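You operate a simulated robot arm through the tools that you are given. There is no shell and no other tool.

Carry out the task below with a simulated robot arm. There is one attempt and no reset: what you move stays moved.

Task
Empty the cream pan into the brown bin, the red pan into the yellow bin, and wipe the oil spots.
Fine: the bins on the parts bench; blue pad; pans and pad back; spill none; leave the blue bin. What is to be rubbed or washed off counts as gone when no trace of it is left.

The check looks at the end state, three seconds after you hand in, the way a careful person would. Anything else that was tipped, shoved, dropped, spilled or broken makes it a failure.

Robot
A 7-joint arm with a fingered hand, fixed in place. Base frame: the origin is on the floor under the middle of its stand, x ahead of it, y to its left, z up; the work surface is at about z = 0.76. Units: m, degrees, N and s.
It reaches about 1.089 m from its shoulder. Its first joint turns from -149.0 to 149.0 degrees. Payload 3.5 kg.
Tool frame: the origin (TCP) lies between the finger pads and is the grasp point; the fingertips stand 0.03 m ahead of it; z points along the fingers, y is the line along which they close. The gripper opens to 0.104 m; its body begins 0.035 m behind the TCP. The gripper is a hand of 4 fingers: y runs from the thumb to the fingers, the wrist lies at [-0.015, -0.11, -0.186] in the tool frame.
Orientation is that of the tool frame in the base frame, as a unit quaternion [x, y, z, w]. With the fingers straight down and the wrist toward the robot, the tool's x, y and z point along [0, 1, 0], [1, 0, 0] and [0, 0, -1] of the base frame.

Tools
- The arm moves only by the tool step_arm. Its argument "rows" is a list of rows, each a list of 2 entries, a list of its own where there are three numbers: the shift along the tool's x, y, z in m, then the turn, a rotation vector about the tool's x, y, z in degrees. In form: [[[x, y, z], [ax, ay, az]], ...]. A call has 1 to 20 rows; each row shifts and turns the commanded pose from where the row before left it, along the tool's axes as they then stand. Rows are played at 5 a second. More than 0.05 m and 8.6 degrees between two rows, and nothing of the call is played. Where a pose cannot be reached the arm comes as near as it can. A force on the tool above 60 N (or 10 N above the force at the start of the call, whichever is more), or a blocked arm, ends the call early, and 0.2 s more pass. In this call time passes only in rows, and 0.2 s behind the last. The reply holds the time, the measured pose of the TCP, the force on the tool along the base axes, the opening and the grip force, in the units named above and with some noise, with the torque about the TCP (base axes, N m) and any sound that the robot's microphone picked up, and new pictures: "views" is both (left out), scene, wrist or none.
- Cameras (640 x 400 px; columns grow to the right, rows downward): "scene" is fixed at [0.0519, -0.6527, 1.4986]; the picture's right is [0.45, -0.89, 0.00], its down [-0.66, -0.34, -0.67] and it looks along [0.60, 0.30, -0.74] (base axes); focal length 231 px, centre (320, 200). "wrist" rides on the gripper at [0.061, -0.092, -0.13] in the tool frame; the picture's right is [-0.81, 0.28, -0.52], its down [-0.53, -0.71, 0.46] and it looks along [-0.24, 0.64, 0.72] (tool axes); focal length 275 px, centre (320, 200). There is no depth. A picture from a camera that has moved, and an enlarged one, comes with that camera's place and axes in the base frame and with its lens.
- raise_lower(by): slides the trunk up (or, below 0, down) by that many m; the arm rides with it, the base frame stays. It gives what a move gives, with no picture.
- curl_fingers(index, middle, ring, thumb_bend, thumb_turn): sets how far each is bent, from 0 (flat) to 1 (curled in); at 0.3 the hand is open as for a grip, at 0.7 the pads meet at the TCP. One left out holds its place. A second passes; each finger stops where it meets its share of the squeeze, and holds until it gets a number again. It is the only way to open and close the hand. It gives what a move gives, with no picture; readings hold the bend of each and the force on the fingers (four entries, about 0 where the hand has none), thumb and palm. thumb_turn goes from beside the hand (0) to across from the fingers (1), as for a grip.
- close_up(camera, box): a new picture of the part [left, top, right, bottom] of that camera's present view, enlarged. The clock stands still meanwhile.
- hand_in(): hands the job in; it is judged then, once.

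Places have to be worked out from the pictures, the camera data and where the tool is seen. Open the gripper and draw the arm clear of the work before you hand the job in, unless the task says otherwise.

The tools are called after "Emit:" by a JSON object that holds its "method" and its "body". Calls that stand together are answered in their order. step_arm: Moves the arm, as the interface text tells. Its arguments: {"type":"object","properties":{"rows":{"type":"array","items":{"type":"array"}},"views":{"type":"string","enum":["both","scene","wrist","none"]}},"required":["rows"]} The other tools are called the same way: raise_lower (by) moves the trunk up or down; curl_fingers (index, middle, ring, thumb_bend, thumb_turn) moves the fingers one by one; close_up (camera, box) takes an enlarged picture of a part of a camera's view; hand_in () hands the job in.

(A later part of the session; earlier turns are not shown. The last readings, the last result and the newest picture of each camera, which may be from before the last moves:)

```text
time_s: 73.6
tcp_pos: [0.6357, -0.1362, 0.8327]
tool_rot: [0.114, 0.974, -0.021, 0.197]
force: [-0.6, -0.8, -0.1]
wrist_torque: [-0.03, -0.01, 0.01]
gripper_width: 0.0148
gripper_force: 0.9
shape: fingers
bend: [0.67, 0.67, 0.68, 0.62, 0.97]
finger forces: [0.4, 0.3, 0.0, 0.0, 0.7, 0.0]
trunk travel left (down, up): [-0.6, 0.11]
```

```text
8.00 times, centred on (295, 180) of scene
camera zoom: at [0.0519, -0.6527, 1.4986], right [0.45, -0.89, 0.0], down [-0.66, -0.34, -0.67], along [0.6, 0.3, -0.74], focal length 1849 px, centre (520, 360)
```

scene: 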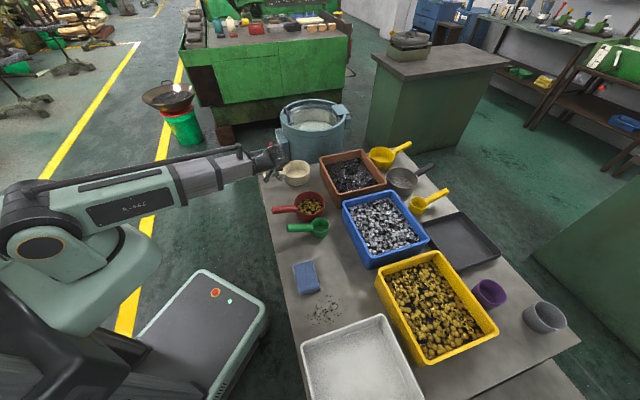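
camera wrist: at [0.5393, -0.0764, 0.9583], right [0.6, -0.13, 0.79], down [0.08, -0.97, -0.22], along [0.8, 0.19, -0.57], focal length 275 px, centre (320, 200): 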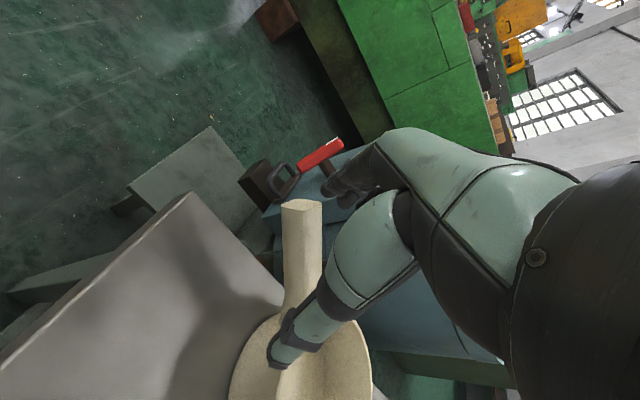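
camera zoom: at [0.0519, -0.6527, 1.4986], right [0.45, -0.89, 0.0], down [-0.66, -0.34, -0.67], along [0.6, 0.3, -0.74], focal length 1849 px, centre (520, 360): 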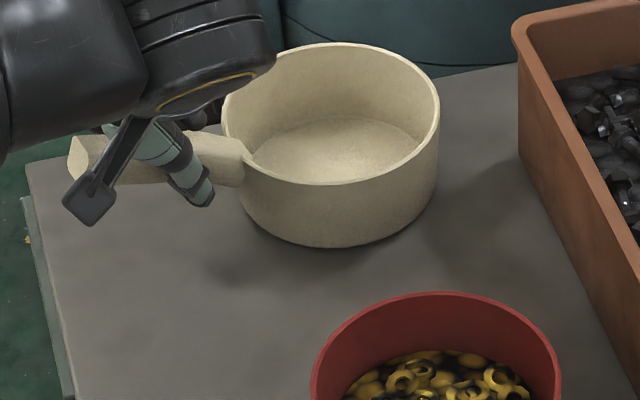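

Only a small change; I close a little more.

Emit:
{"method": "curl_fingers", "body": {"index": 0.74, "middle": 0.74, "ring": 0.74, "thumb_bend": 0.68}}

Emit:
{"method": "close_up", "body": {"camera": "scene", "box": [255, 155, 335, 205]}}

```text
time_s: 74.6
tcp_pos: [0.6352, -0.135, 0.8333]
tool_rot: [0.115, 0.974, -0.022, 0.196]
force: [0.7, 0.2, 0.5]
wrist_torque: [-0.01, 0.02, 0.07]
gripper_width: 0.0061
gripper_force: 8.4
shape: fingers
bend: [0.73, 0.72, 0.74, 0.64, 0.97]
finger forces: [3.4, 4.9, 1.0, 0.1, 7.0, 0.0]
trunk travel left (down, up): [-0.6, 0.11]
```

```text
8.00 times, centred on (295, 180) of scene
camera zoom: at [0.0519, -0.6527, 1.4986], right [0.45, -0.89, 0.0], down [-0.66, -0.34, -0.67], along [0.6, 0.3, -0.74], focal length 1849 px, centre (520, 360)
```

zoom: 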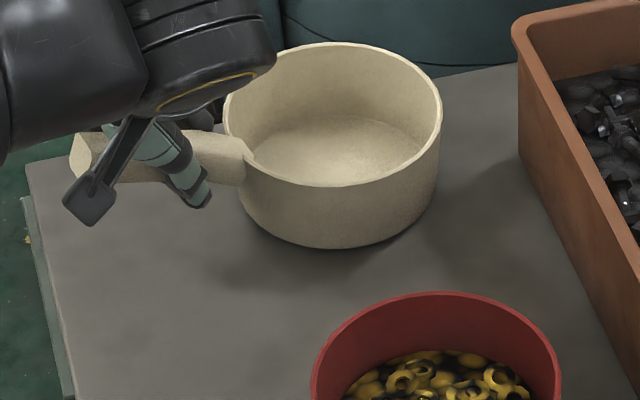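

Gripped with 8 N. I now rotate the hand 11° clockwise with a 5 mm shift, which should put the pan on its original spot and heading.

Emit:
{"method": "step_arm", "body": {"rows": [[[-0.0005, -0.0024, 0], [2.11, 0, 5.02]], [[-0.0005, -0.0024, 0], [2.11, 0, 5.02]]], "views": "none"}}

Emit:
{"method": "close_up", "body": {"camera": "scene", "box": [255, 155, 335, 205]}}

```text
time_s: 75.2
tcp_pos: [0.6363, -0.14, 0.8327]
tool_rot: [0.207, 0.959, -0.041, 0.192]
force: [0.3, 0.9, 0.7]
wrist_torque: [-0.05, 0.04, 0.06]
gripper_width: 0.006
gripper_force: 7.3
shape: fingers
bend: [0.73, 0.72, 0.74, 0.64, 0.97]
finger forces: [3.2, 4.8, 0.8, 0.0, 6.7, 0.0]
trunk travel left (down, up): [-0.6, 0.11]
```

```text
8.00 times, centred on (295, 180) of scene
camera zoom: at [0.0519, -0.6527, 1.4986], right [0.45, -0.89, 0.0], down [-0.66, -0.34, -0.67], along [0.6, 0.3, -0.74], focal length 1849 px, centre (520, 360)
```

zoom: 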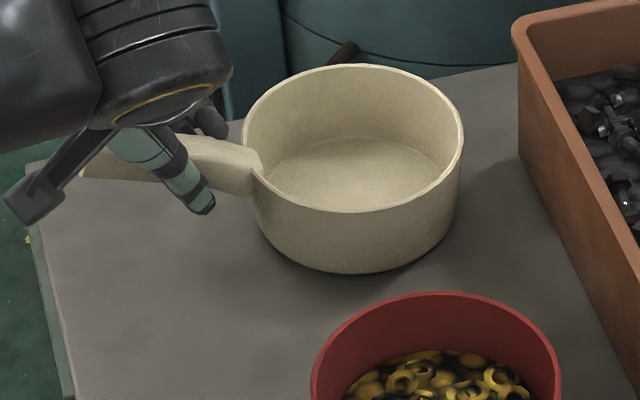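

The rim now coincides with its original picture position to within a pixel. I open the hand and back off along the tool axis.

Emit:
{"method": "curl_fingers", "body": {"index": 0.3, "middle": 0.3, "ring": 0.3, "thumb_bend": 0.3}}

Emit:
{"method": "step_arm", "body": {"rows": [[[0, 0, -0.03], [0, 0, 0]], [[0, 0, -0.04], [0, 0, 0]], [[0, 0, -0.04], [0, 0, 0]], [[0, 0, -0.04], [0, 0, 0]]]}}

Emit:
{"method": "close_up", "body": {"camera": "scene", "box": [255, 155, 335, 205]}}

Emit:
{"method": "close_up", "body": {"camera": "scene", "box": [250, 140, 410, 240]}}

```text
time_s: 76.2
tcp_pos: [0.6351, -0.1404, 0.8328]
tool_rot: [0.207, 0.958, -0.04, 0.193]
force: [0.2, 0.3, 0.3]
wrist_torque: [-0.04, -0.01, 0.03]
gripper_width: 0.1026
gripper_force: 0.0
shape: fingers
bend: [0.3, 0.3, 0.3, 0.3, 0.97]
finger forces: [0.0, 0.1, 0.0, 0.0, 0.0, 0.0]
trunk travel left (down, up): [-0.6, 0.11]
```

```text
time_s: 77.2
tcp_pos: [0.5822, -0.1155, 0.973]
tool_rot: [0.207, 0.958, -0.04, 0.192]
force: [0.1, -0.8, -0.5]
wrist_torque: [0.02, 0.05, 0.02]
gripper_width: 0.1029
gripper_force: 0.1
shape: fingers
bend: [0.3, 0.3, 0.3, 0.3, 0.97]
finger forces: [0.0, 0.1, 0.1, 0.0, 0.0, 0.0]
trunk travel left (down, up): [-0.6, 0.11]
camera wrist: at [0.4455, -0.1553, 1.0671], right [0.61, 0.02, 0.79], down [0.31, -0.92, -0.22], along [0.73, 0.38, -0.57], focal length 275 px, centre (320, 200)
```

scene: 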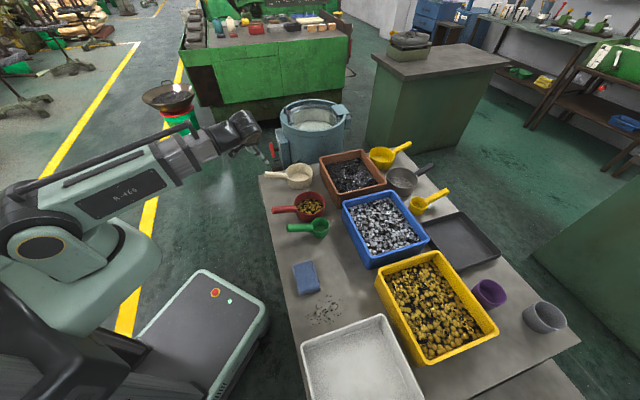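
wrist: 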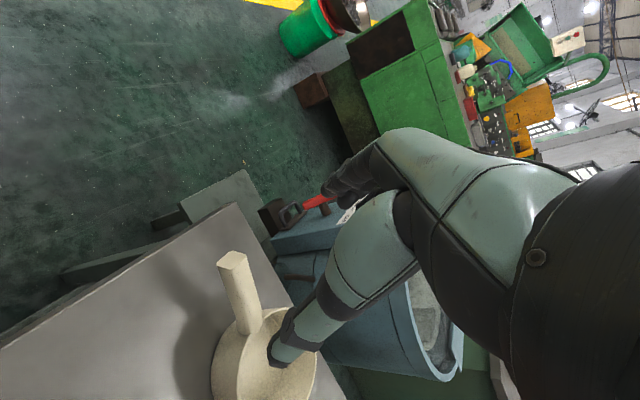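

```text
8.00 times, centred on (295, 180) of scene
camera zoom: at [0.0519, -0.6527, 1.4986], right [0.45, -0.89, 0.0], down [-0.66, -0.34, -0.67], along [0.6, 0.3, -0.74], focal length 1849 px, centre (520, 360)
```

zoom: 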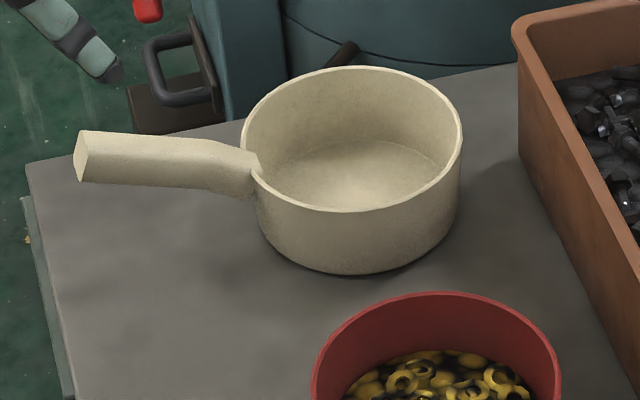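

```text
4.00 times, centred on (330, 190) of scene
camera zoom: at [0.0519, -0.6527, 1.4986], right [0.45, -0.89, 0.0], down [-0.66, -0.34, -0.67], along [0.6, 0.3, -0.74], focal length 925 px, centre (280, 240)
```

zoom: 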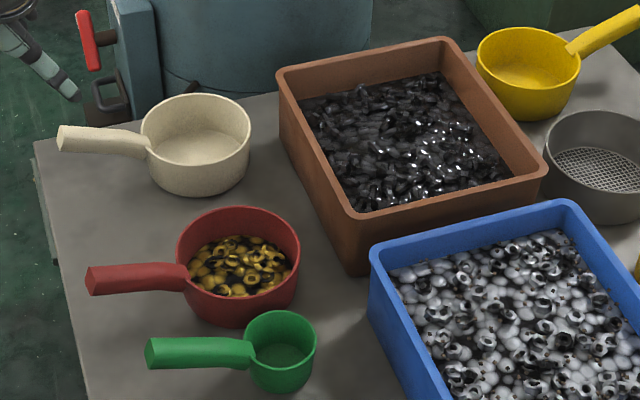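

The cream pan is back exactly where it was, empty, and the brown bin is unmoved. Now the red pan: it sits at about (0.572,-0.342), handle end (0.455,-0.251,0.848), heading 142° (originally centre (0.596,-0.329), heading 135°). I move to a pre-grasp point above its handle.

Emit:
{"method": "step_arm", "body": {"rows": [[[0, 0, -0.02], [-3.2, 0, -7.7]], [[0, 0, 0], [-3.2, 0, -7.7]], [[0.0252, -0.0338, 0], [0, 0, 0]], [[0.0252, -0.0338, 0], [0, 0, 0]], [[0.0252, -0.0338, 0], [0, 0, 0]], [[0.0252, -0.0338, 0], [0, 0, 0]], [[0.0252, -0.0338, 0.01], [0, 0, 0]]]}}

Emit:
{"method": "close_up", "body": {"camera": "wrist", "box": [160, 150, 400, 300]}}

Emit:
{"method": "close_up", "body": {"camera": "scene", "box": [245, 170, 341, 230]}}

```text
time_s: 78.8
tcp_pos: [0.4432, -0.2665, 0.9307]
tool_rot: [0.066, 0.978, -0.011, 0.196]
force: [-0.3, 0.1, 0.7]
wrist_torque: [0.0, 0.01, 0.0]
gripper_width: 0.103
gripper_force: 0.1
shape: fingers
bend: [0.3, 0.3, 0.3, 0.3, 0.97]
finger forces: [0.1, 0.0, 0.1, 0.0, 0.0, 0.0]
trunk travel left (down, up): [-0.6, 0.11]
camera wrist: at [0.3235, -0.3431, 1.0256], right [0.58, 0.2, 0.79], down [0.57, -0.79, -0.22], along [0.58, 0.57, -0.57], focal length 275 px, centre (320, 200)
```

scene: 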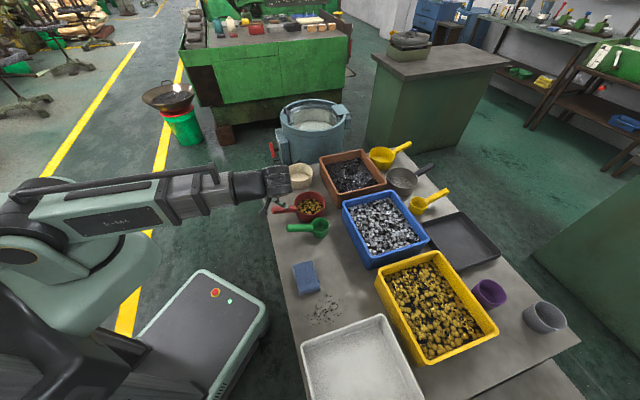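
wrist: 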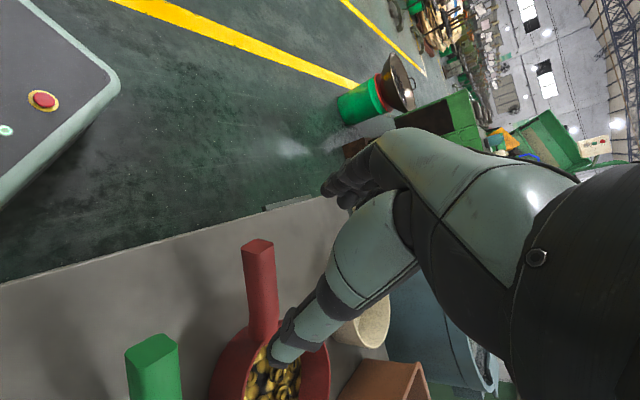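

```text
2.67 times, centred on (280, 225) of wrist
camera zoom: at [0.3235, -0.3431, 1.0256], right [0.58, 0.2, 0.79], down [0.57, -0.79, -0.22], along [0.58, 0.57, -0.57], focal length 734 px, centre (427, 133)
```

zoom: 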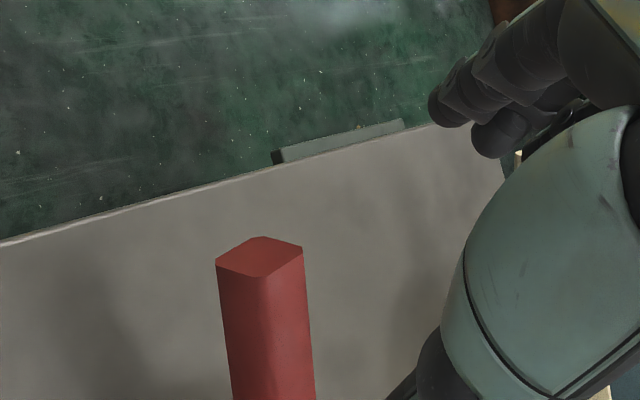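

```text
6.67 times, centred on (293, 200) of scene
camera zoom: at [0.0519, -0.6527, 1.4986], right [0.45, -0.89, 0.0], down [-0.66, -0.34, -0.67], along [0.6, 0.3, -0.74], focal length 1541 px, centre (500, 200)
```

zoom: 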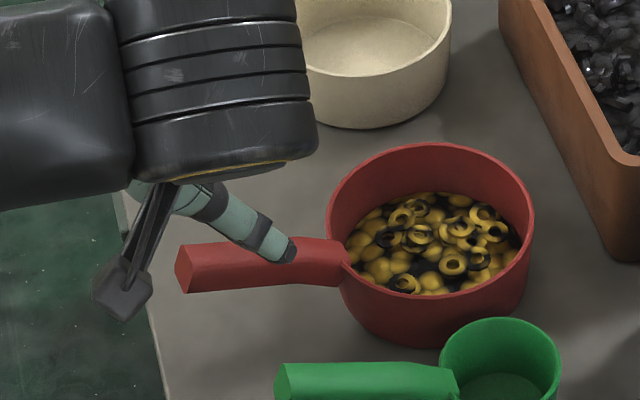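

Handle located to a few millimetres. I advance along the tool axis to the grip point, then close lightly first.

Emit:
{"method": "step_arm", "body": {"rows": [[[0.0023, -0.001, 0.035], [0, 0, 0]], [[0.0023, -0.001, 0.035], [0, 0, 0]], [[0, 0, 0.02], [0, 0, 0]], [[0, 0, 0.013], [0, 0, 0]]], "views": "none"}}

Emit:
{"method": "close_up", "body": {"camera": "wrist", "box": [200, 150, 440, 300]}}

Emit:
{"method": "close_up", "body": {"camera": "scene", "box": [245, 170, 341, 230]}}

```text
time_s: 79.8
tcp_pos: [0.4777, -0.2724, 0.834]
tool_rot: [0.065, 0.978, -0.012, 0.196]
force: [-0.7, 1.2, 0.2]
wrist_torque: [0.0, -0.05, 0.01]
gripper_width: 0.103
gripper_force: 0.1
shape: fingers
bend: [0.3, 0.3, 0.3, 0.3, 0.97]
finger forces: [0.0, 0.0, 0.1, 0.0, 0.0, 0.0]
trunk travel left (down, up): [-0.6, 0.11]
```

```text
2.67 times, centred on (320, 225) of wrist
camera zoom: at [0.3592, -0.3497, 0.9301], right [0.58, 0.2, 0.79], down [0.57, -0.79, -0.22], along [0.59, 0.57, -0.57], focal length 734 px, centre (320, 133)
```

zoom: 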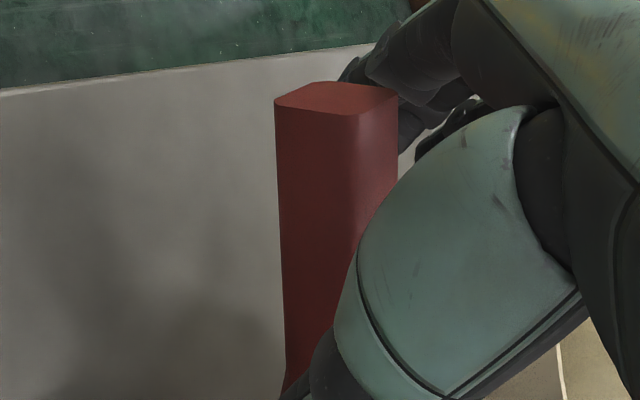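

```text
6.67 times, centred on (293, 200) of scene
camera zoom: at [0.0519, -0.6527, 1.4986], right [0.45, -0.89, 0.0], down [-0.66, -0.34, -0.67], along [0.6, 0.3, -0.74], focal length 1541 px, centre (500, 200)
```

zoom: 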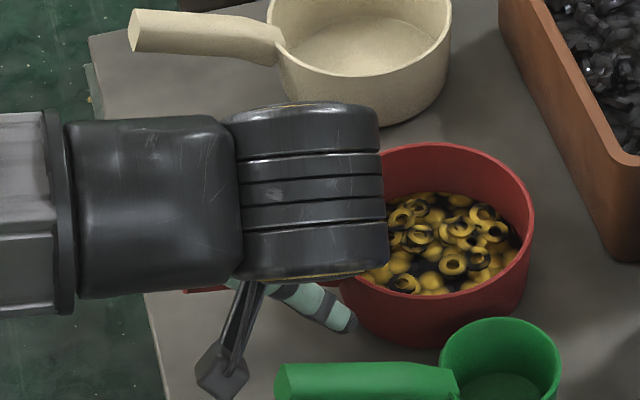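

The handle end sits at the expected spot in the hand. I close lightly.

Emit:
{"method": "curl_fingers", "body": {"index": 0.64, "middle": 0.64, "ring": 0.64, "thumb_bend": 0.62}}

Emit:
{"method": "close_up", "body": {"camera": "scene", "box": [245, 170, 341, 230]}}

Emit:
{"method": "close_up", "body": {"camera": "wrist", "box": [200, 150, 440, 300]}}

```text
time_s: 80.8
tcp_pos: [0.4789, -0.2735, 0.8354]
tool_rot: [0.065, 0.978, -0.011, 0.196]
force: [-0.3, 1.3, 0.2]
wrist_torque: [-0.03, 0.02, -0.01]
gripper_width: 0.0212
gripper_force: 0.7
shape: fingers
bend: [0.63, 0.64, 0.64, 0.61, 0.97]
finger forces: [1.1, 0.0, 0.1, 0.0, 1.1, 0.0]
trunk travel left (down, up): [-0.6, 0.11]
```

```text
6.67 times, centred on (293, 200) of scene
camera zoom: at [0.0519, -0.6527, 1.4986], right [0.45, -0.89, 0.0], down [-0.66, -0.34, -0.67], along [0.6, 0.3, -0.74], focal length 1541 px, centre (500, 200)
```

zoom: 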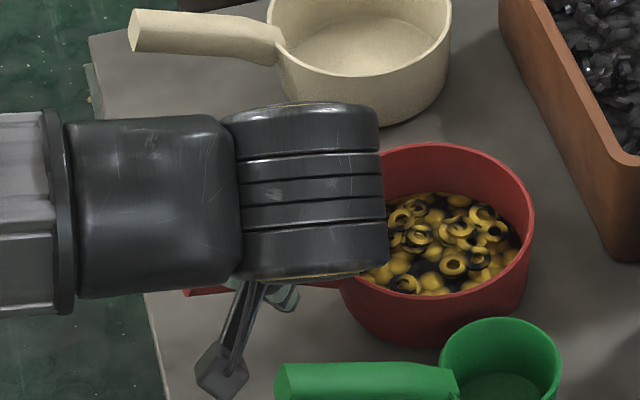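

```text
2.67 times, centred on (320, 225) of wrist
camera zoom: at [0.359, -0.3496, 0.9303], right [0.58, 0.2, 0.79], down [0.57, -0.79, -0.22], along [0.59, 0.57, -0.57], focal length 734 px, centre (320, 133)
```

zoom: 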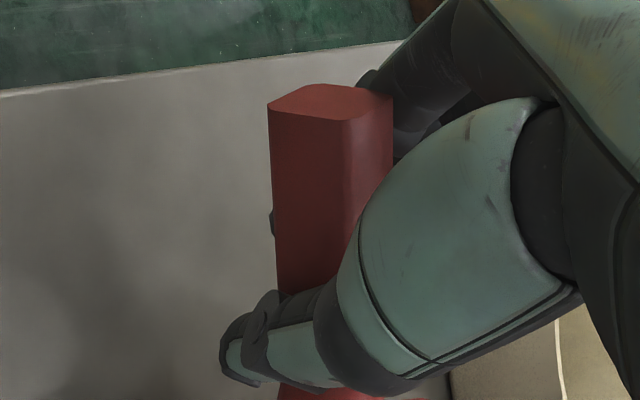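

Light contact on both sides, pan unmoved. I tighten further in steps.

Emit:
{"method": "curl_fingers", "body": {"index": 0.76, "middle": 0.76, "ring": 0.76, "thumb_bend": 0.72}}

Emit:
{"method": "close_up", "body": {"camera": "scene", "box": [245, 170, 341, 230]}}

Emit:
{"method": "close_up", "body": {"camera": "wrist", "box": [200, 150, 440, 300]}}

```text
time_s: 81.8
tcp_pos: [0.4782, -0.2728, 0.8346]
tool_rot: [0.066, 0.978, -0.011, 0.196]
force: [1.3, 0.5, 0.3]
wrist_torque: [-0.05, 0.0, 0.08]
gripper_width: 0.0033
gripper_force: 14.2
shape: fingers
bend: [0.75, 0.74, 0.76, 0.66, 0.96]
finger forces: [6.2, 6.5, 3.9, 0.0, 11.4, 0.1]
trunk travel left (down, up): [-0.6, 0.11]
```

```text
6.67 times, centred on (293, 200) of scene
camera zoom: at [0.0519, -0.6527, 1.4986], right [0.45, -0.89, 0.0], down [-0.66, -0.34, -0.67], along [0.6, 0.3, -0.74], focal length 1541 px, centre (500, 200)
```

zoom: 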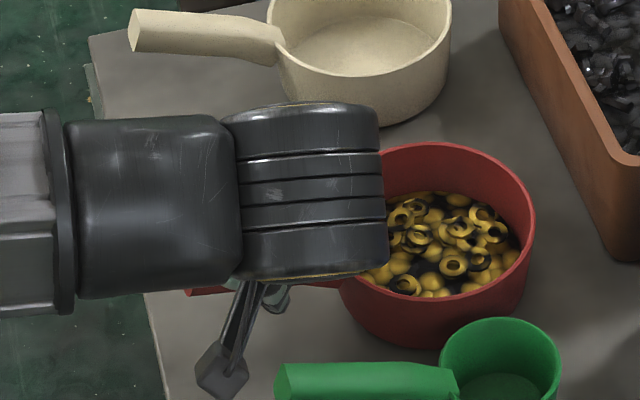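

```text
2.67 times, centred on (320, 225) of wrist
camera zoom: at [0.3591, -0.3496, 0.9303], right [0.58, 0.2, 0.79], down [0.57, -0.79, -0.22], along [0.59, 0.57, -0.57], focal length 734 px, centre (320, 133)
```

zoom: 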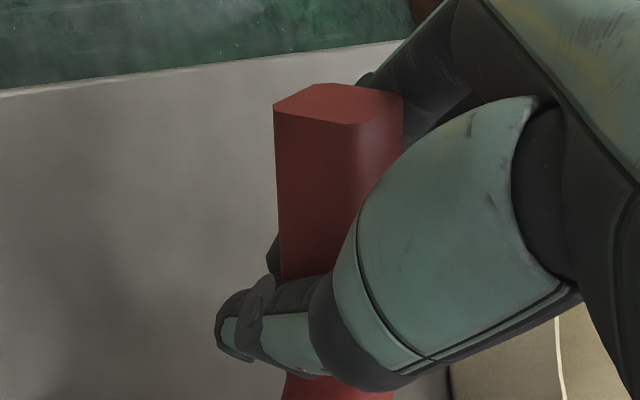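

All three fingers and the thumb now press evenly with the pan still in place. I command full closure so the squeeze cannot run out.

Emit:
{"method": "curl_fingers", "body": {"index": 1.0, "middle": 1.0, "ring": 1.0, "thumb_bend": 1.0}}

Emit:
{"method": "close_up", "body": {"camera": "scene", "box": [245, 170, 341, 230]}}

Emit:
{"method": "close_up", "body": {"camera": "wrist", "box": [200, 150, 440, 300]}}

```text
time_s: 82.8
tcp_pos: [0.4784, -0.2743, 0.835]
tool_rot: [0.066, 0.978, -0.011, 0.197]
force: [-0.1, 0.0, -4.2]
wrist_torque: [0.21, 0.17, -0.02]
gripper_width: 0.002
gripper_force: 22.9
shape: fingers
bend: [0.83, 0.81, 1.0, 0.89, 0.91]
finger forces: [9.3, 13.2, 0.1, 0.0, 22.2, 0.1]
trunk travel left (down, up): [-0.6, 0.11]
```

```text
6.67 times, centred on (293, 200) of scene
camera zoom: at [0.0519, -0.6527, 1.4986], right [0.45, -0.89, 0.0], down [-0.66, -0.34, -0.67], along [0.6, 0.3, -0.74], focal length 1541 px, centre (500, 200)
```

zoom: 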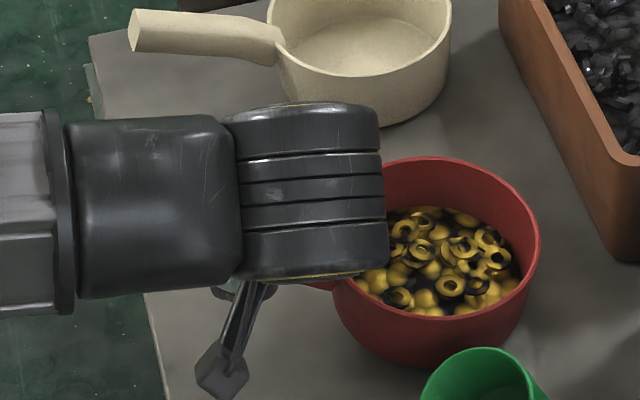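

```text
2.67 times, centred on (320, 225) of wrist
camera zoom: at [0.3591, -0.3497, 0.9303], right [0.58, 0.2, 0.79], down [0.57, -0.79, -0.22], along [0.59, 0.57, -0.57], focal length 734 px, centre (320, 133)
```

zoom: 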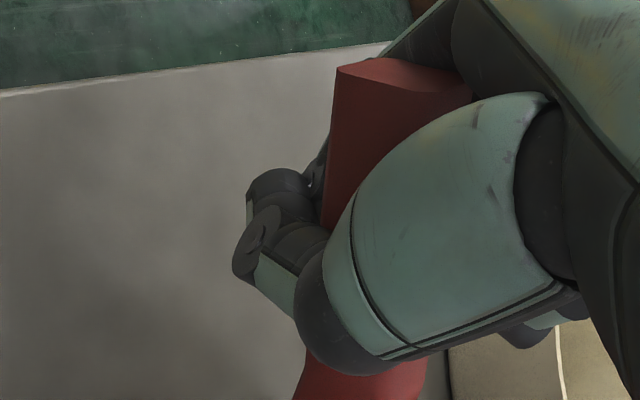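

Full closure pulled the handle into the palm and swung the pan a little, which nudged the green scoop by a couple of centimetres; I'll have to put that back later. I ease the red pan away from the scoop while lifting.

Emit:
{"method": "step_arm", "body": {"rows": [[[-0.0051, 0.0056, -0.0011], [0, 0, 0]], [[-0.0051, 0.0056, -0.0011], [0, 0, 0]], [[-0.0077, 0.002, -0.0184], [0, 0, 0]], [[-0.0077, 0, -0.0184], [0, 0, 0]]]}}

Emit:
{"method": "close_up", "body": {"camera": "scene", "box": [245, 170, 373, 250]}}

```text
time_s: 83.8
tcp_pos: [0.4859, -0.2632, 0.8813]
tool_rot: [0.065, 0.979, -0.012, 0.195]
force: [0.6, -0.1, -2.4]
wrist_torque: [0.22, 0.17, -0.03]
gripper_width: 0.0017
gripper_force: 22.3
shape: fingers
bend: [0.83, 0.81, 1.0, 0.89, 0.91]
finger forces: [9.1, 13.2, 0.0, 0.0, 22.0, 0.1]
trunk travel left (down, up): [-0.6, 0.11]
camera wrist: at [0.3673, -0.3387, 0.976], right [0.58, 0.2, 0.79], down [0.57, -0.79, -0.22], along [0.59, 0.57, -0.57], focal length 275 px, centre (320, 200)
```

scene: 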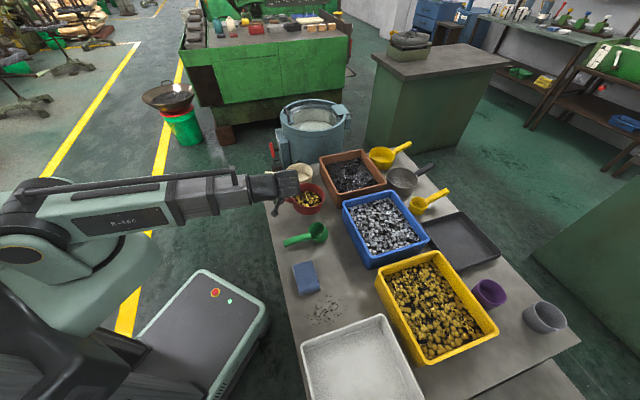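
wrist: 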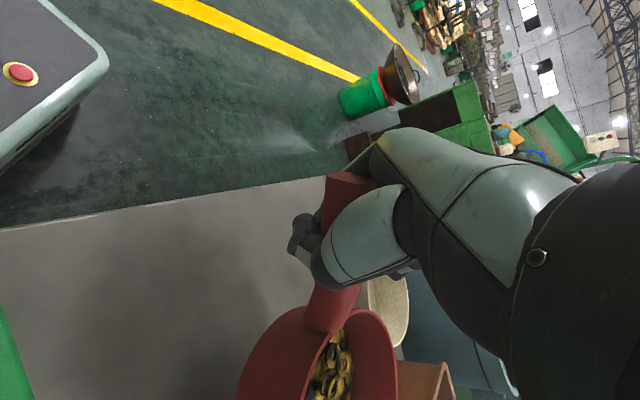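

```text
5.00 times, centred on (309, 210) of scene
camera zoom: at [0.0519, -0.6527, 1.4986], right [0.45, -0.89, 0.0], down [-0.66, -0.34, -0.67], along [0.6, 0.3, -0.74], focal length 1156 px, centre (375, 150)
```

zoom: 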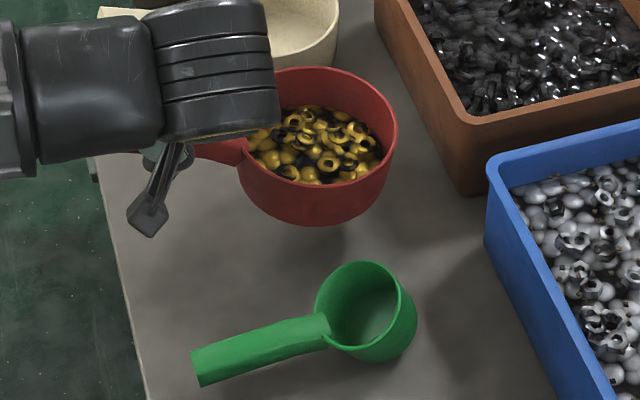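

The red pan is lifted level and clear. I raise it to z≈1.0 and yaw 22° toward the heading wanted over the yellow bin.

Emit:
{"method": "step_arm", "body": {"rows": [[[-0.0077, 0, -0.0184], [0, 0, 0]], [[-0.0115, 0, -0.0277], [0, 0, 0]], [[-0.0115, 0, -0.0277], [0, 0, 0]], [[-0.0115, 0, -0.0277], [0, 0, 0]], [[0, 0, 0], [1.93, 0, 4.61]], [[0, 0, 0], [2.2, 0, 5.26]], [[0, 0, 0], [2.2, 0, 5.26]], [[0, 0, 0], [2.2, 0, 5.26]]]}}

Emit:
{"method": "close_up", "body": {"camera": "scene", "box": [245, 150, 373, 230]}}

```text
time_s: 85.6
tcp_pos: [0.4883, -0.2613, 0.9907]
tool_rot: [0.252, 0.948, -0.049, 0.19]
force: [0.5, 0.5, -3.4]
wrist_torque: [0.23, 0.12, -0.02]
gripper_width: 0.0024
gripper_force: 20.9
shape: fingers
bend: [0.83, 0.81, 1.0, 0.89, 0.91]
finger forces: [8.5, 12.9, 0.0, 0.0, 20.8, 0.0]
trunk travel left (down, up): [-0.6, 0.11]
camera wrist: at [0.3481, -0.2876, 1.0859], right [0.61, -0.04, 0.79], down [0.22, -0.95, -0.22], along [0.76, 0.31, -0.57], focal length 275 px, centre (320, 200)
```

scene: 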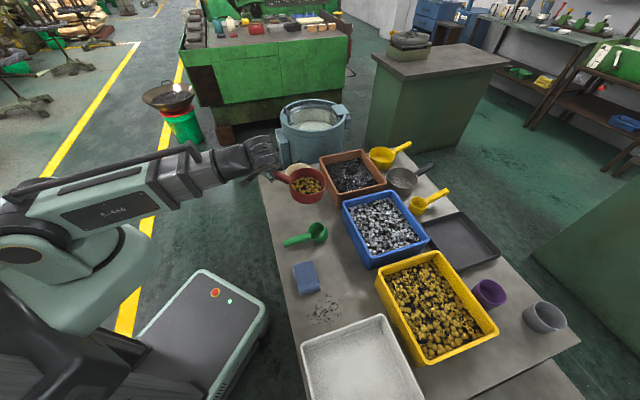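
wrist: 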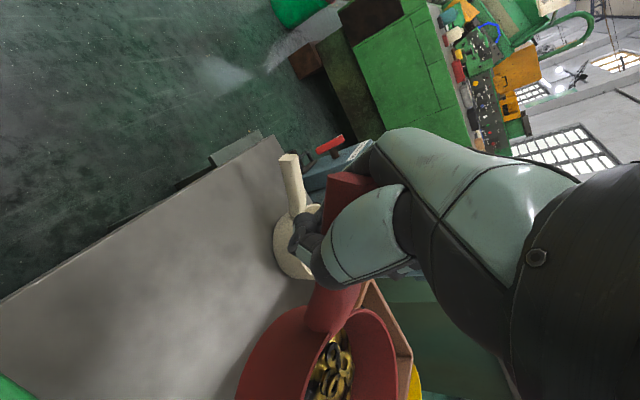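

```text
5.00 times, centred on (309, 190) of scene
camera zoom: at [0.0519, -0.6527, 1.4986], right [0.45, -0.89, 0.0], down [-0.66, -0.34, -0.67], along [0.6, 0.3, -0.74], focal length 1156 px, centre (375, 250)
```

zoom: 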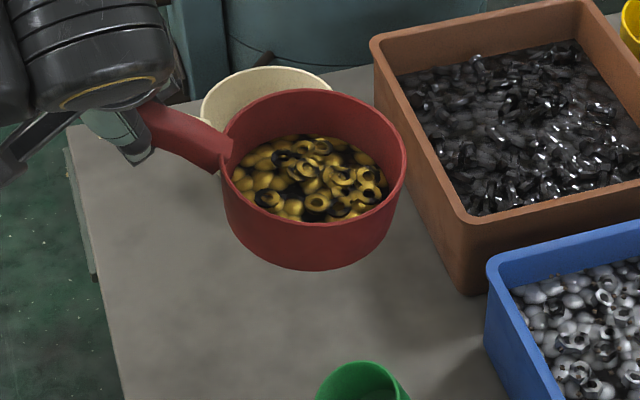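

Steady and level (3.4 N). I carry it over to the yellow bin at this height.

Emit:
{"method": "step_arm", "body": {"rows": [[[-0.0028, -0.0204, 0.0011], [0, 0, 0]], [[-0.0055, -0.0408, 0.0022], [0, 0, 0]], [[-0.0055, -0.0408, 0.0022], [0, 0, 0]], [[-0.0055, -0.0408, 0.0022], [0, 0, 0]], [[-0.0055, -0.0408, 0.0022], [0, 0, 0]], [[-0.0055, -0.0408, 0.0022], [0, 0, 0]], [[-0.0055, -0.0408, 0.0022], [0, 0, 0]], [[-0.0055, -0.0408, 0.0022], [0, 0, 0]], [[-0.0055, -0.0408, 0.0022], [0, 0, 0]], [[-0.0055, -0.0408, 0.0022], [0, 0, 0]], [[-0.0055, -0.0408, 0.0022], [0, 0, 0]], [[-0.0055, -0.0408, 0.0022], [0, 0, 0]], [[-0.0028, -0.0204, 0.0011], [0, 0, 0]]]}}

Emit:
{"method": "close_up", "body": {"camera": "scene", "box": [360, 220, 520, 320]}}

```text
time_s: 88.4
tcp_pos: [0.3048, -0.7222, 0.9895]
tool_rot: [0.252, 0.948, -0.049, 0.19]
force: [-0.7, 0.1, -2.9]
wrist_torque: [0.22, 0.1, -0.01]
gripper_width: 0.003
gripper_force: 19.5
shape: fingers
bend: [0.84, 0.81, 1.0, 0.9, 0.91]
finger forces: [7.6, 12.3, 0.0, 0.1, 19.7, 0.0]
trunk travel left (down, up): [-0.6, 0.11]
camera wrist: at [0.1662, -0.748, 1.0847], right [0.61, -0.03, 0.79], down [0.23, -0.95, -0.22], along [0.76, 0.31, -0.57], focal length 275 px, centre (320, 200)
```

scene: 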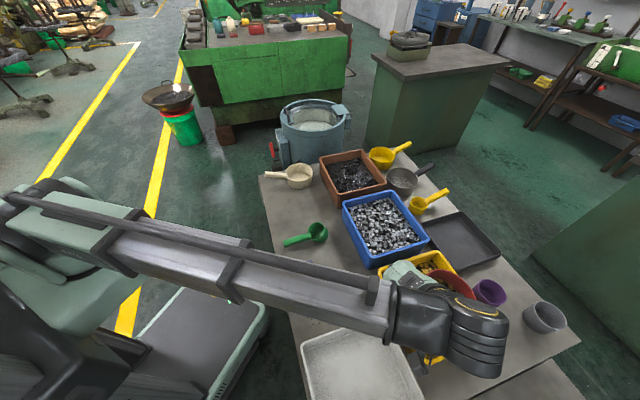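
wrist: 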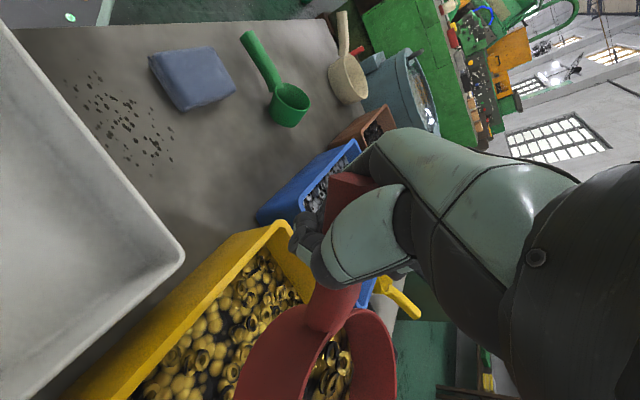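

```text
4.00 times, centred on (440, 270) of scene
camera zoom: at [0.0519, -0.6527, 1.4986], right [0.45, -0.89, 0.0], down [-0.66, -0.34, -0.67], along [0.6, 0.3, -0.74], focal length 925 px, centre (-160, -80)
```

zoom: 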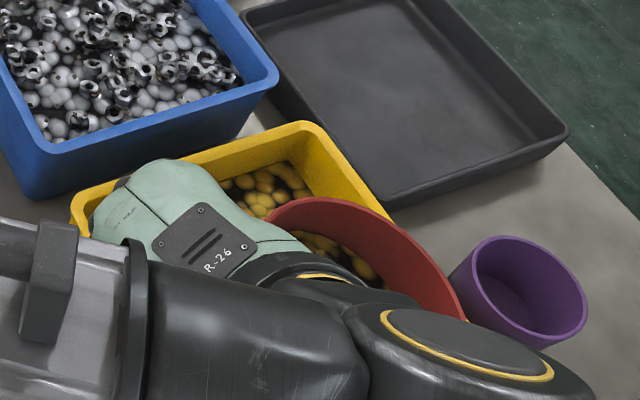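

The pan is above the yellow bin as computed (pan centre about (0.358,-0.827)). I lower 3 cm and begin the roll to 40°.

Emit:
{"method": "step_arm", "body": {"rows": [[[0.0115, 0, 0.0277], [0, 0, 0]], [[0, 0, 0], [6.2, 4.36, -2.57]], [[0, 0, 0], [6.2, 4.36, -2.57]], [[0, 0, 0], [6.2, 4.36, -2.57]], [[0, 0, 0], [6.2, 4.36, -2.57]], [[0, 0, 0], [6.2, 4.36, -2.57]]]}}

Emit:
{"method": "close_up", "body": {"camera": "scene", "box": [360, 220, 520, 320]}}

```text
time_s: 89.8
tcp_pos: [0.3075, -0.724, 0.9599]
tool_rot: [0.191, 0.941, -0.272, -0.07]
force: [-0.4, -0.2, -4.5]
wrist_torque: [0.3, 0.02, 0.01]
gripper_width: 0.0036
gripper_force: 17.1
shape: fingers
bend: [0.84, 0.81, 1.0, 0.9, 0.91]
finger forces: [3.0, 12.8, 0.1, 0.0, 16.5, 2.7]
trunk travel left (down, up): [-0.6, 0.11]
camera wrist: at [0.251, -0.7063, 1.1198], right [0.95, 0.14, 0.26], down [0.15, -0.99, -0.01], along [0.26, 0.05, -0.96], focal length 275 px, centre (320, 200)
```

scene: 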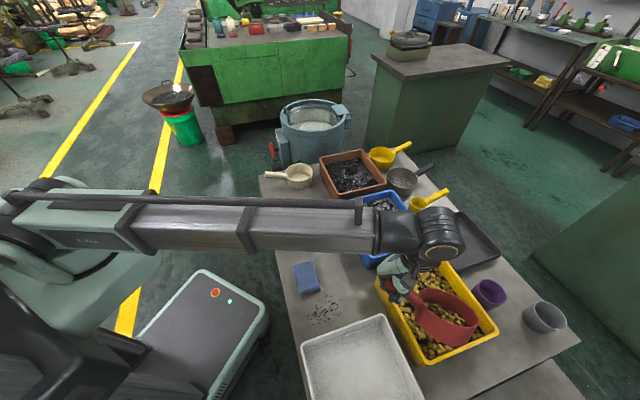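
wrist: 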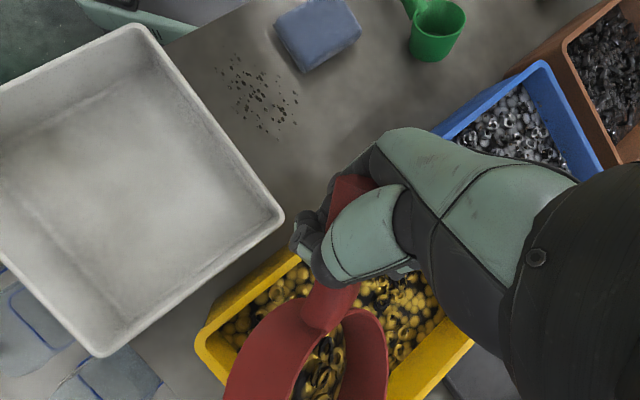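

```text
4.00 times, centred on (440, 270) of scene
camera zoom: at [0.0519, -0.6527, 1.4986], right [0.45, -0.89, 0.0], down [-0.66, -0.34, -0.67], along [0.6, 0.3, -0.74], focal length 925 px, centre (-160, -80)
```

zoom: 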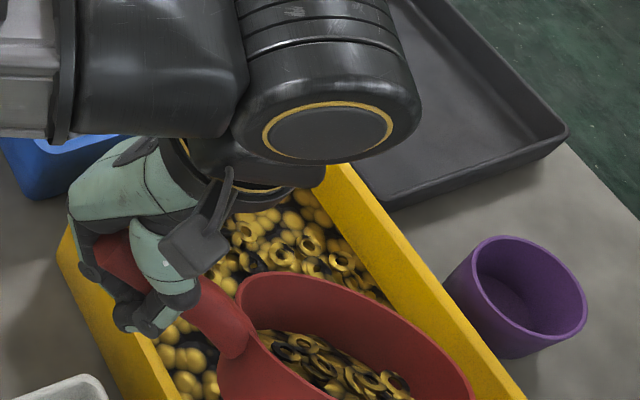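

Good view: the pan's pouring lip is over the middle of the yellow bin. I continue the roll slowly to 75°.

Emit:
{"method": "step_arm", "body": {"rows": [[[0, 0, 0], [3.88, 2.73, -1.61]], [[0, 0, 0], [3.88, 2.73, -1.61]], [[0, 0, 0], [3.88, 2.73, -1.61]], [[0, 0, 0], [3.88, 2.73, -1.61]], [[0, 0, 0], [3.88, 2.73, -1.61]], [[0, 0, 0], [3.88, 2.73, -1.61]], [[0, 0, 0], [3.88, 2.73, -1.61]]]}}

Emit:
{"method": "close_up", "body": {"camera": "scene", "box": [360, 240, 520, 340]}}

```text
time_s: 91.4
tcp_pos: [0.3063, -0.7224, 0.9607]
tool_rot: [0.121, 0.84, -0.439, -0.294]
force: [0.2, -0.6, -2.5]
wrist_torque: [0.27, -0.01, 0.01]
gripper_width: 0.0044
gripper_force: 15.3
shape: fingers
bend: [0.84, 0.81, 1.0, 0.9, 0.91]
finger forces: [1.3, 12.3, 0.1, 0.0, 14.3, 2.5]
trunk travel left (down, up): [-0.6, 0.11]
camera wrist: at [0.3399, -0.66, 1.1142], right [0.94, 0.13, -0.31], down [0.19, -0.97, 0.17], along [-0.28, -0.22, -0.94], focal length 275 px, centre (320, 200)
```

scene: 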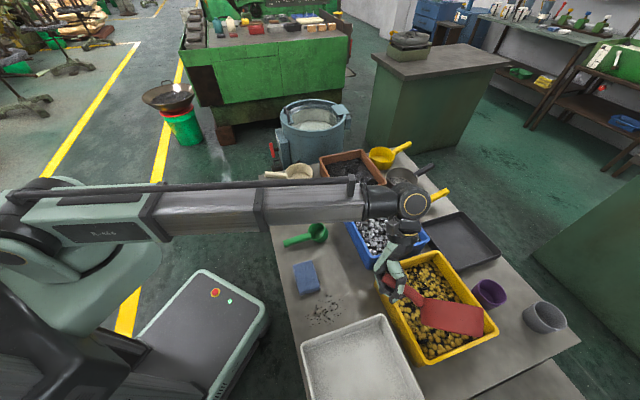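
wrist: 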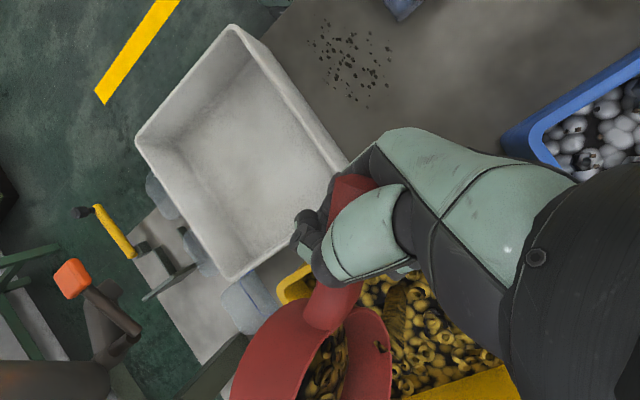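

```text
4.00 times, centred on (440, 290) of scene
camera zoom: at [0.0519, -0.6527, 1.4986], right [0.45, -0.89, 0.0], down [-0.66, -0.34, -0.67], along [0.6, 0.3, -0.74], focal length 925 px, centre (-160, -160)
```

zoom: 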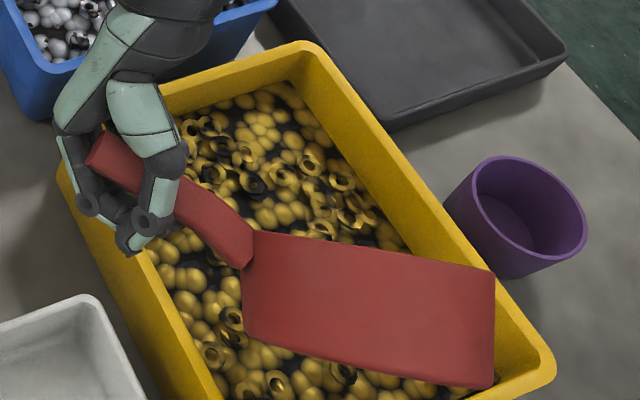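

Contents are pouring out (load now 2.5 N). I roll the last 15° to 90° and pause.

Emit:
{"method": "step_arm", "body": {"rows": [[[0, 0, 0], [3.88, 2.73, -1.61]], [[0, 0, 0], [3.88, 2.73, -1.61]], [[0, 0, 0], [3.88, 2.73, -1.61]], [[0, 0, 0], [0, 0, 0]], [[0, 0, 0], [0, 0, 0]]]}}

Emit:
{"method": "close_up", "body": {"camera": "scene", "box": [360, 240, 520, 340]}}

Emit:
{"method": "close_up", "body": {"camera": "wrist", "box": [200, 250, 440, 400]}}

```text
time_s: 92.6
tcp_pos: [0.3065, -0.7214, 0.9607]
tool_rot: [0.085, 0.773, -0.5, -0.38]
force: [-0.3, 0.1, -1.3]
wrist_torque: [0.17, -0.02, -0.03]
gripper_width: 0.0047
gripper_force: 4.5
shape: fingers
bend: [0.84, 0.82, 1.0, 0.9, 0.91]
finger forces: [0.1, 6.6, 0.1, 0.1, 0.0, 2.5]
trunk travel left (down, up): [-0.6, 0.11]
camera wrist: at [0.3737, -0.6425, 1.0936], right [0.84, 0.08, -0.53], down [0.24, -0.94, 0.23], along [-0.48, -0.33, -0.81], focal length 275 px, centre (320, 200)
```

scene: 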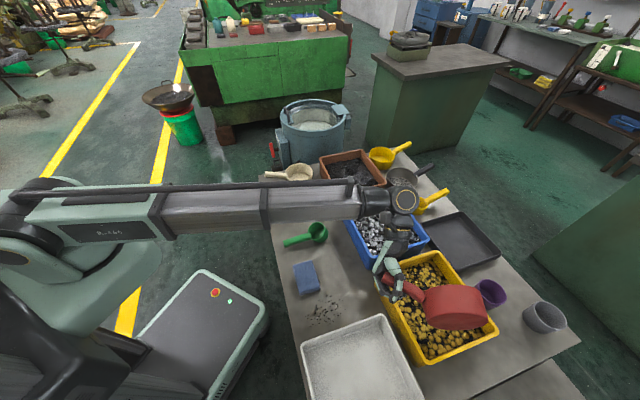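
wrist: 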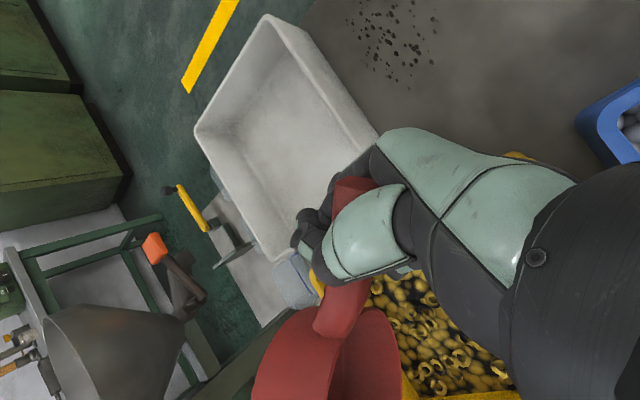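

```text
4.00 times, centred on (440, 290) of scene
camera zoom: at [0.0519, -0.6527, 1.4986], right [0.45, -0.89, 0.0], down [-0.66, -0.34, -0.67], along [0.6, 0.3, -0.74], focal length 925 px, centre (-160, -160)
```

zoom: 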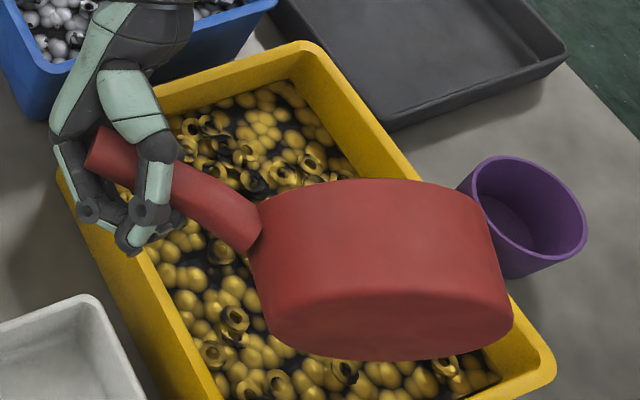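

```text
2.67 times, centred on (320, 325) of wrist
camera zoom: at [0.3737, -0.6425, 1.0936], right [0.84, 0.08, -0.53], down [0.24, -0.94, 0.23], along [-0.48, -0.33, -0.81], focal length 734 px, centre (320, -133)
```

zoom: 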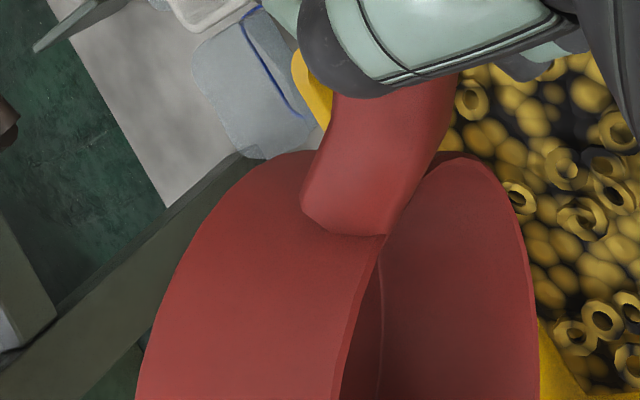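

The pan looks empty, but the thumb's hold has gone slack because fingers keep their position after closing. I re-tighten the grip now before moving.

Emit:
{"method": "curl_fingers", "body": {"index": 1.0, "middle": 1.0, "ring": 1.0, "thumb_bend": 1.0}}

Emit:
{"method": "close_up", "body": {"camera": "scene", "box": [360, 240, 520, 340]}}

```text
time_s: 93.6
tcp_pos: [0.3061, -0.7227, 0.9598]
tool_rot: [0.085, 0.773, -0.501, -0.38]
force: [-0.2, -0.5, -2.0]
wrist_torque: [0.18, 0.06, 0.0]
gripper_width: 0.0056
gripper_force: 25.0
shape: fingers
bend: [0.89, 0.84, 1.0, 0.91, 0.9]
finger forces: [0.1, 10.7, 11.2, 0.0, 23.7, 4.0]
trunk travel left (down, up): [-0.6, 0.11]
```

```text
4.00 times, centred on (440, 290) of scene
camera zoom: at [0.0519, -0.6527, 1.4986], right [0.45, -0.89, 0.0], down [-0.66, -0.34, -0.67], along [0.6, 0.3, -0.74], focal length 925 px, centre (-160, -160)
```

zoom: 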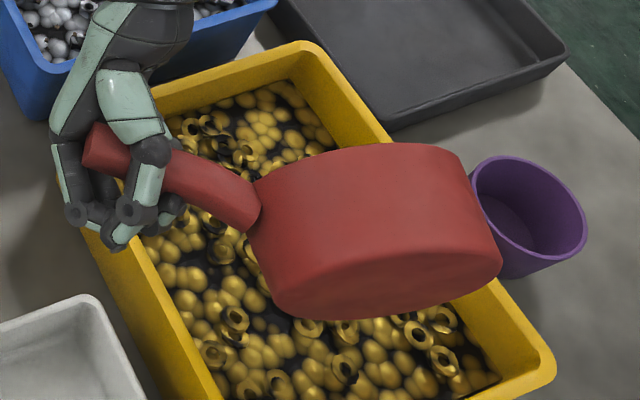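

Grip restored (thumb 24 N, middle 11, ring 11). I check the pan's inside from the wrist camera.

Emit:
{"method": "close_up", "body": {"camera": "wrist", "box": [200, 250, 440, 400]}}

Emit:
{"method": "close_up", "body": {"camera": "scene", "box": [350, 220, 590, 370]}}

```text
2.67 times, centred on (320, 325) of wrist
camera zoom: at [0.3737, -0.6425, 1.0936], right [0.84, 0.08, -0.53], down [0.24, -0.94, 0.23], along [-0.48, -0.33, -0.82], focal length 734 px, centre (320, -133)
```

zoom: 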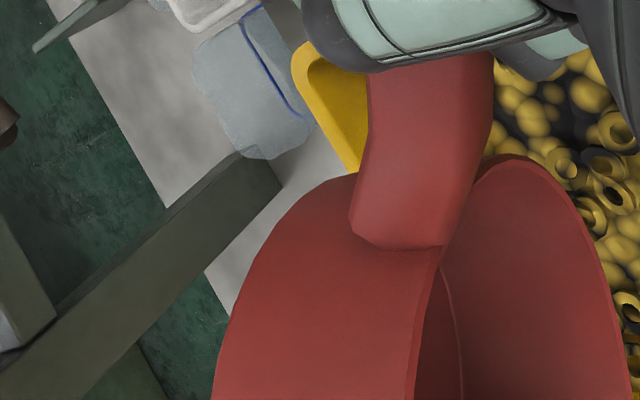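

```text
2.67 times, centred on (470, 295) of scene
camera zoom: at [0.0519, -0.6527, 1.4986], right [0.45, -0.89, 0.0], down [-0.66, -0.34, -0.67], along [0.6, 0.3, -0.74], focal length 616 px, centre (-80, -53)
```

zoom: 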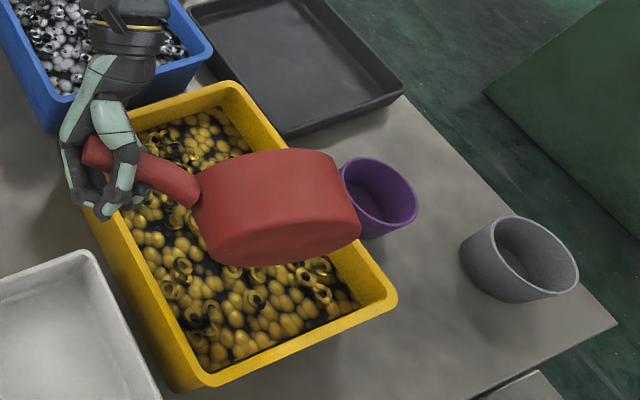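

What I can see inside is empty and nothing landed outside. For certainty I roll 12° further with the firm grip, then look.

Emit:
{"method": "step_arm", "body": {"rows": [[[0, 0, 0], [4.65, 3.27, -1.93]], [[0, 0, 0], [4.65, 3.27, -1.93]], [[0, 0, 0], [0, 0, 0]]], "views": "none"}}

Emit:
{"method": "close_up", "body": {"camera": "wrist", "box": [160, 150, 560, 400]}}

Emit:
{"method": "close_up", "body": {"camera": "scene", "box": [360, 240, 520, 340]}}

```text
time_s: 94.4
tcp_pos: [0.3063, -0.7217, 0.9603]
tool_rot: [0.057, 0.709, -0.543, -0.447]
force: [-0.3, 0.3, -2.0]
wrist_torque: [0.21, 0.06, 0.02]
gripper_width: 0.0054
gripper_force: 25.0
shape: fingers
bend: [0.89, 0.84, 1.0, 0.91, 0.9]
finger forces: [0.0, 9.9, 12.2, 0.0, 23.7, 3.2]
trunk travel left (down, up): [-0.6, 0.11]
```

```text
1.60 times, centred on (360, 275) of wrist
camera zoom: at [0.3969, -0.6308, 1.0705], right [0.73, 0.03, -0.68], down [0.29, -0.92, 0.27], along [-0.62, -0.4, -0.68], focal length 440 px, centre (256, 80)
```

zoom: 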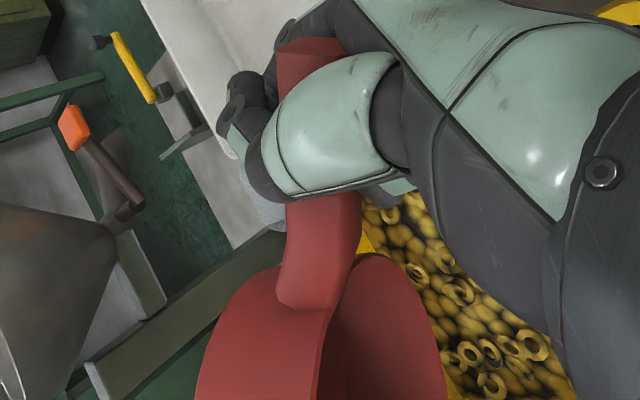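

```text
4.00 times, centred on (440, 290) of scene
camera zoom: at [0.0519, -0.6527, 1.4986], right [0.45, -0.89, 0.0], down [-0.66, -0.34, -0.67], along [0.6, 0.3, -0.74], focal length 925 px, centre (-160, -160)
```

zoom: 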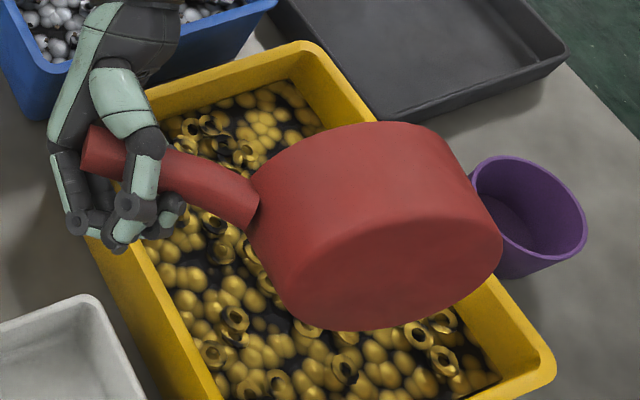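

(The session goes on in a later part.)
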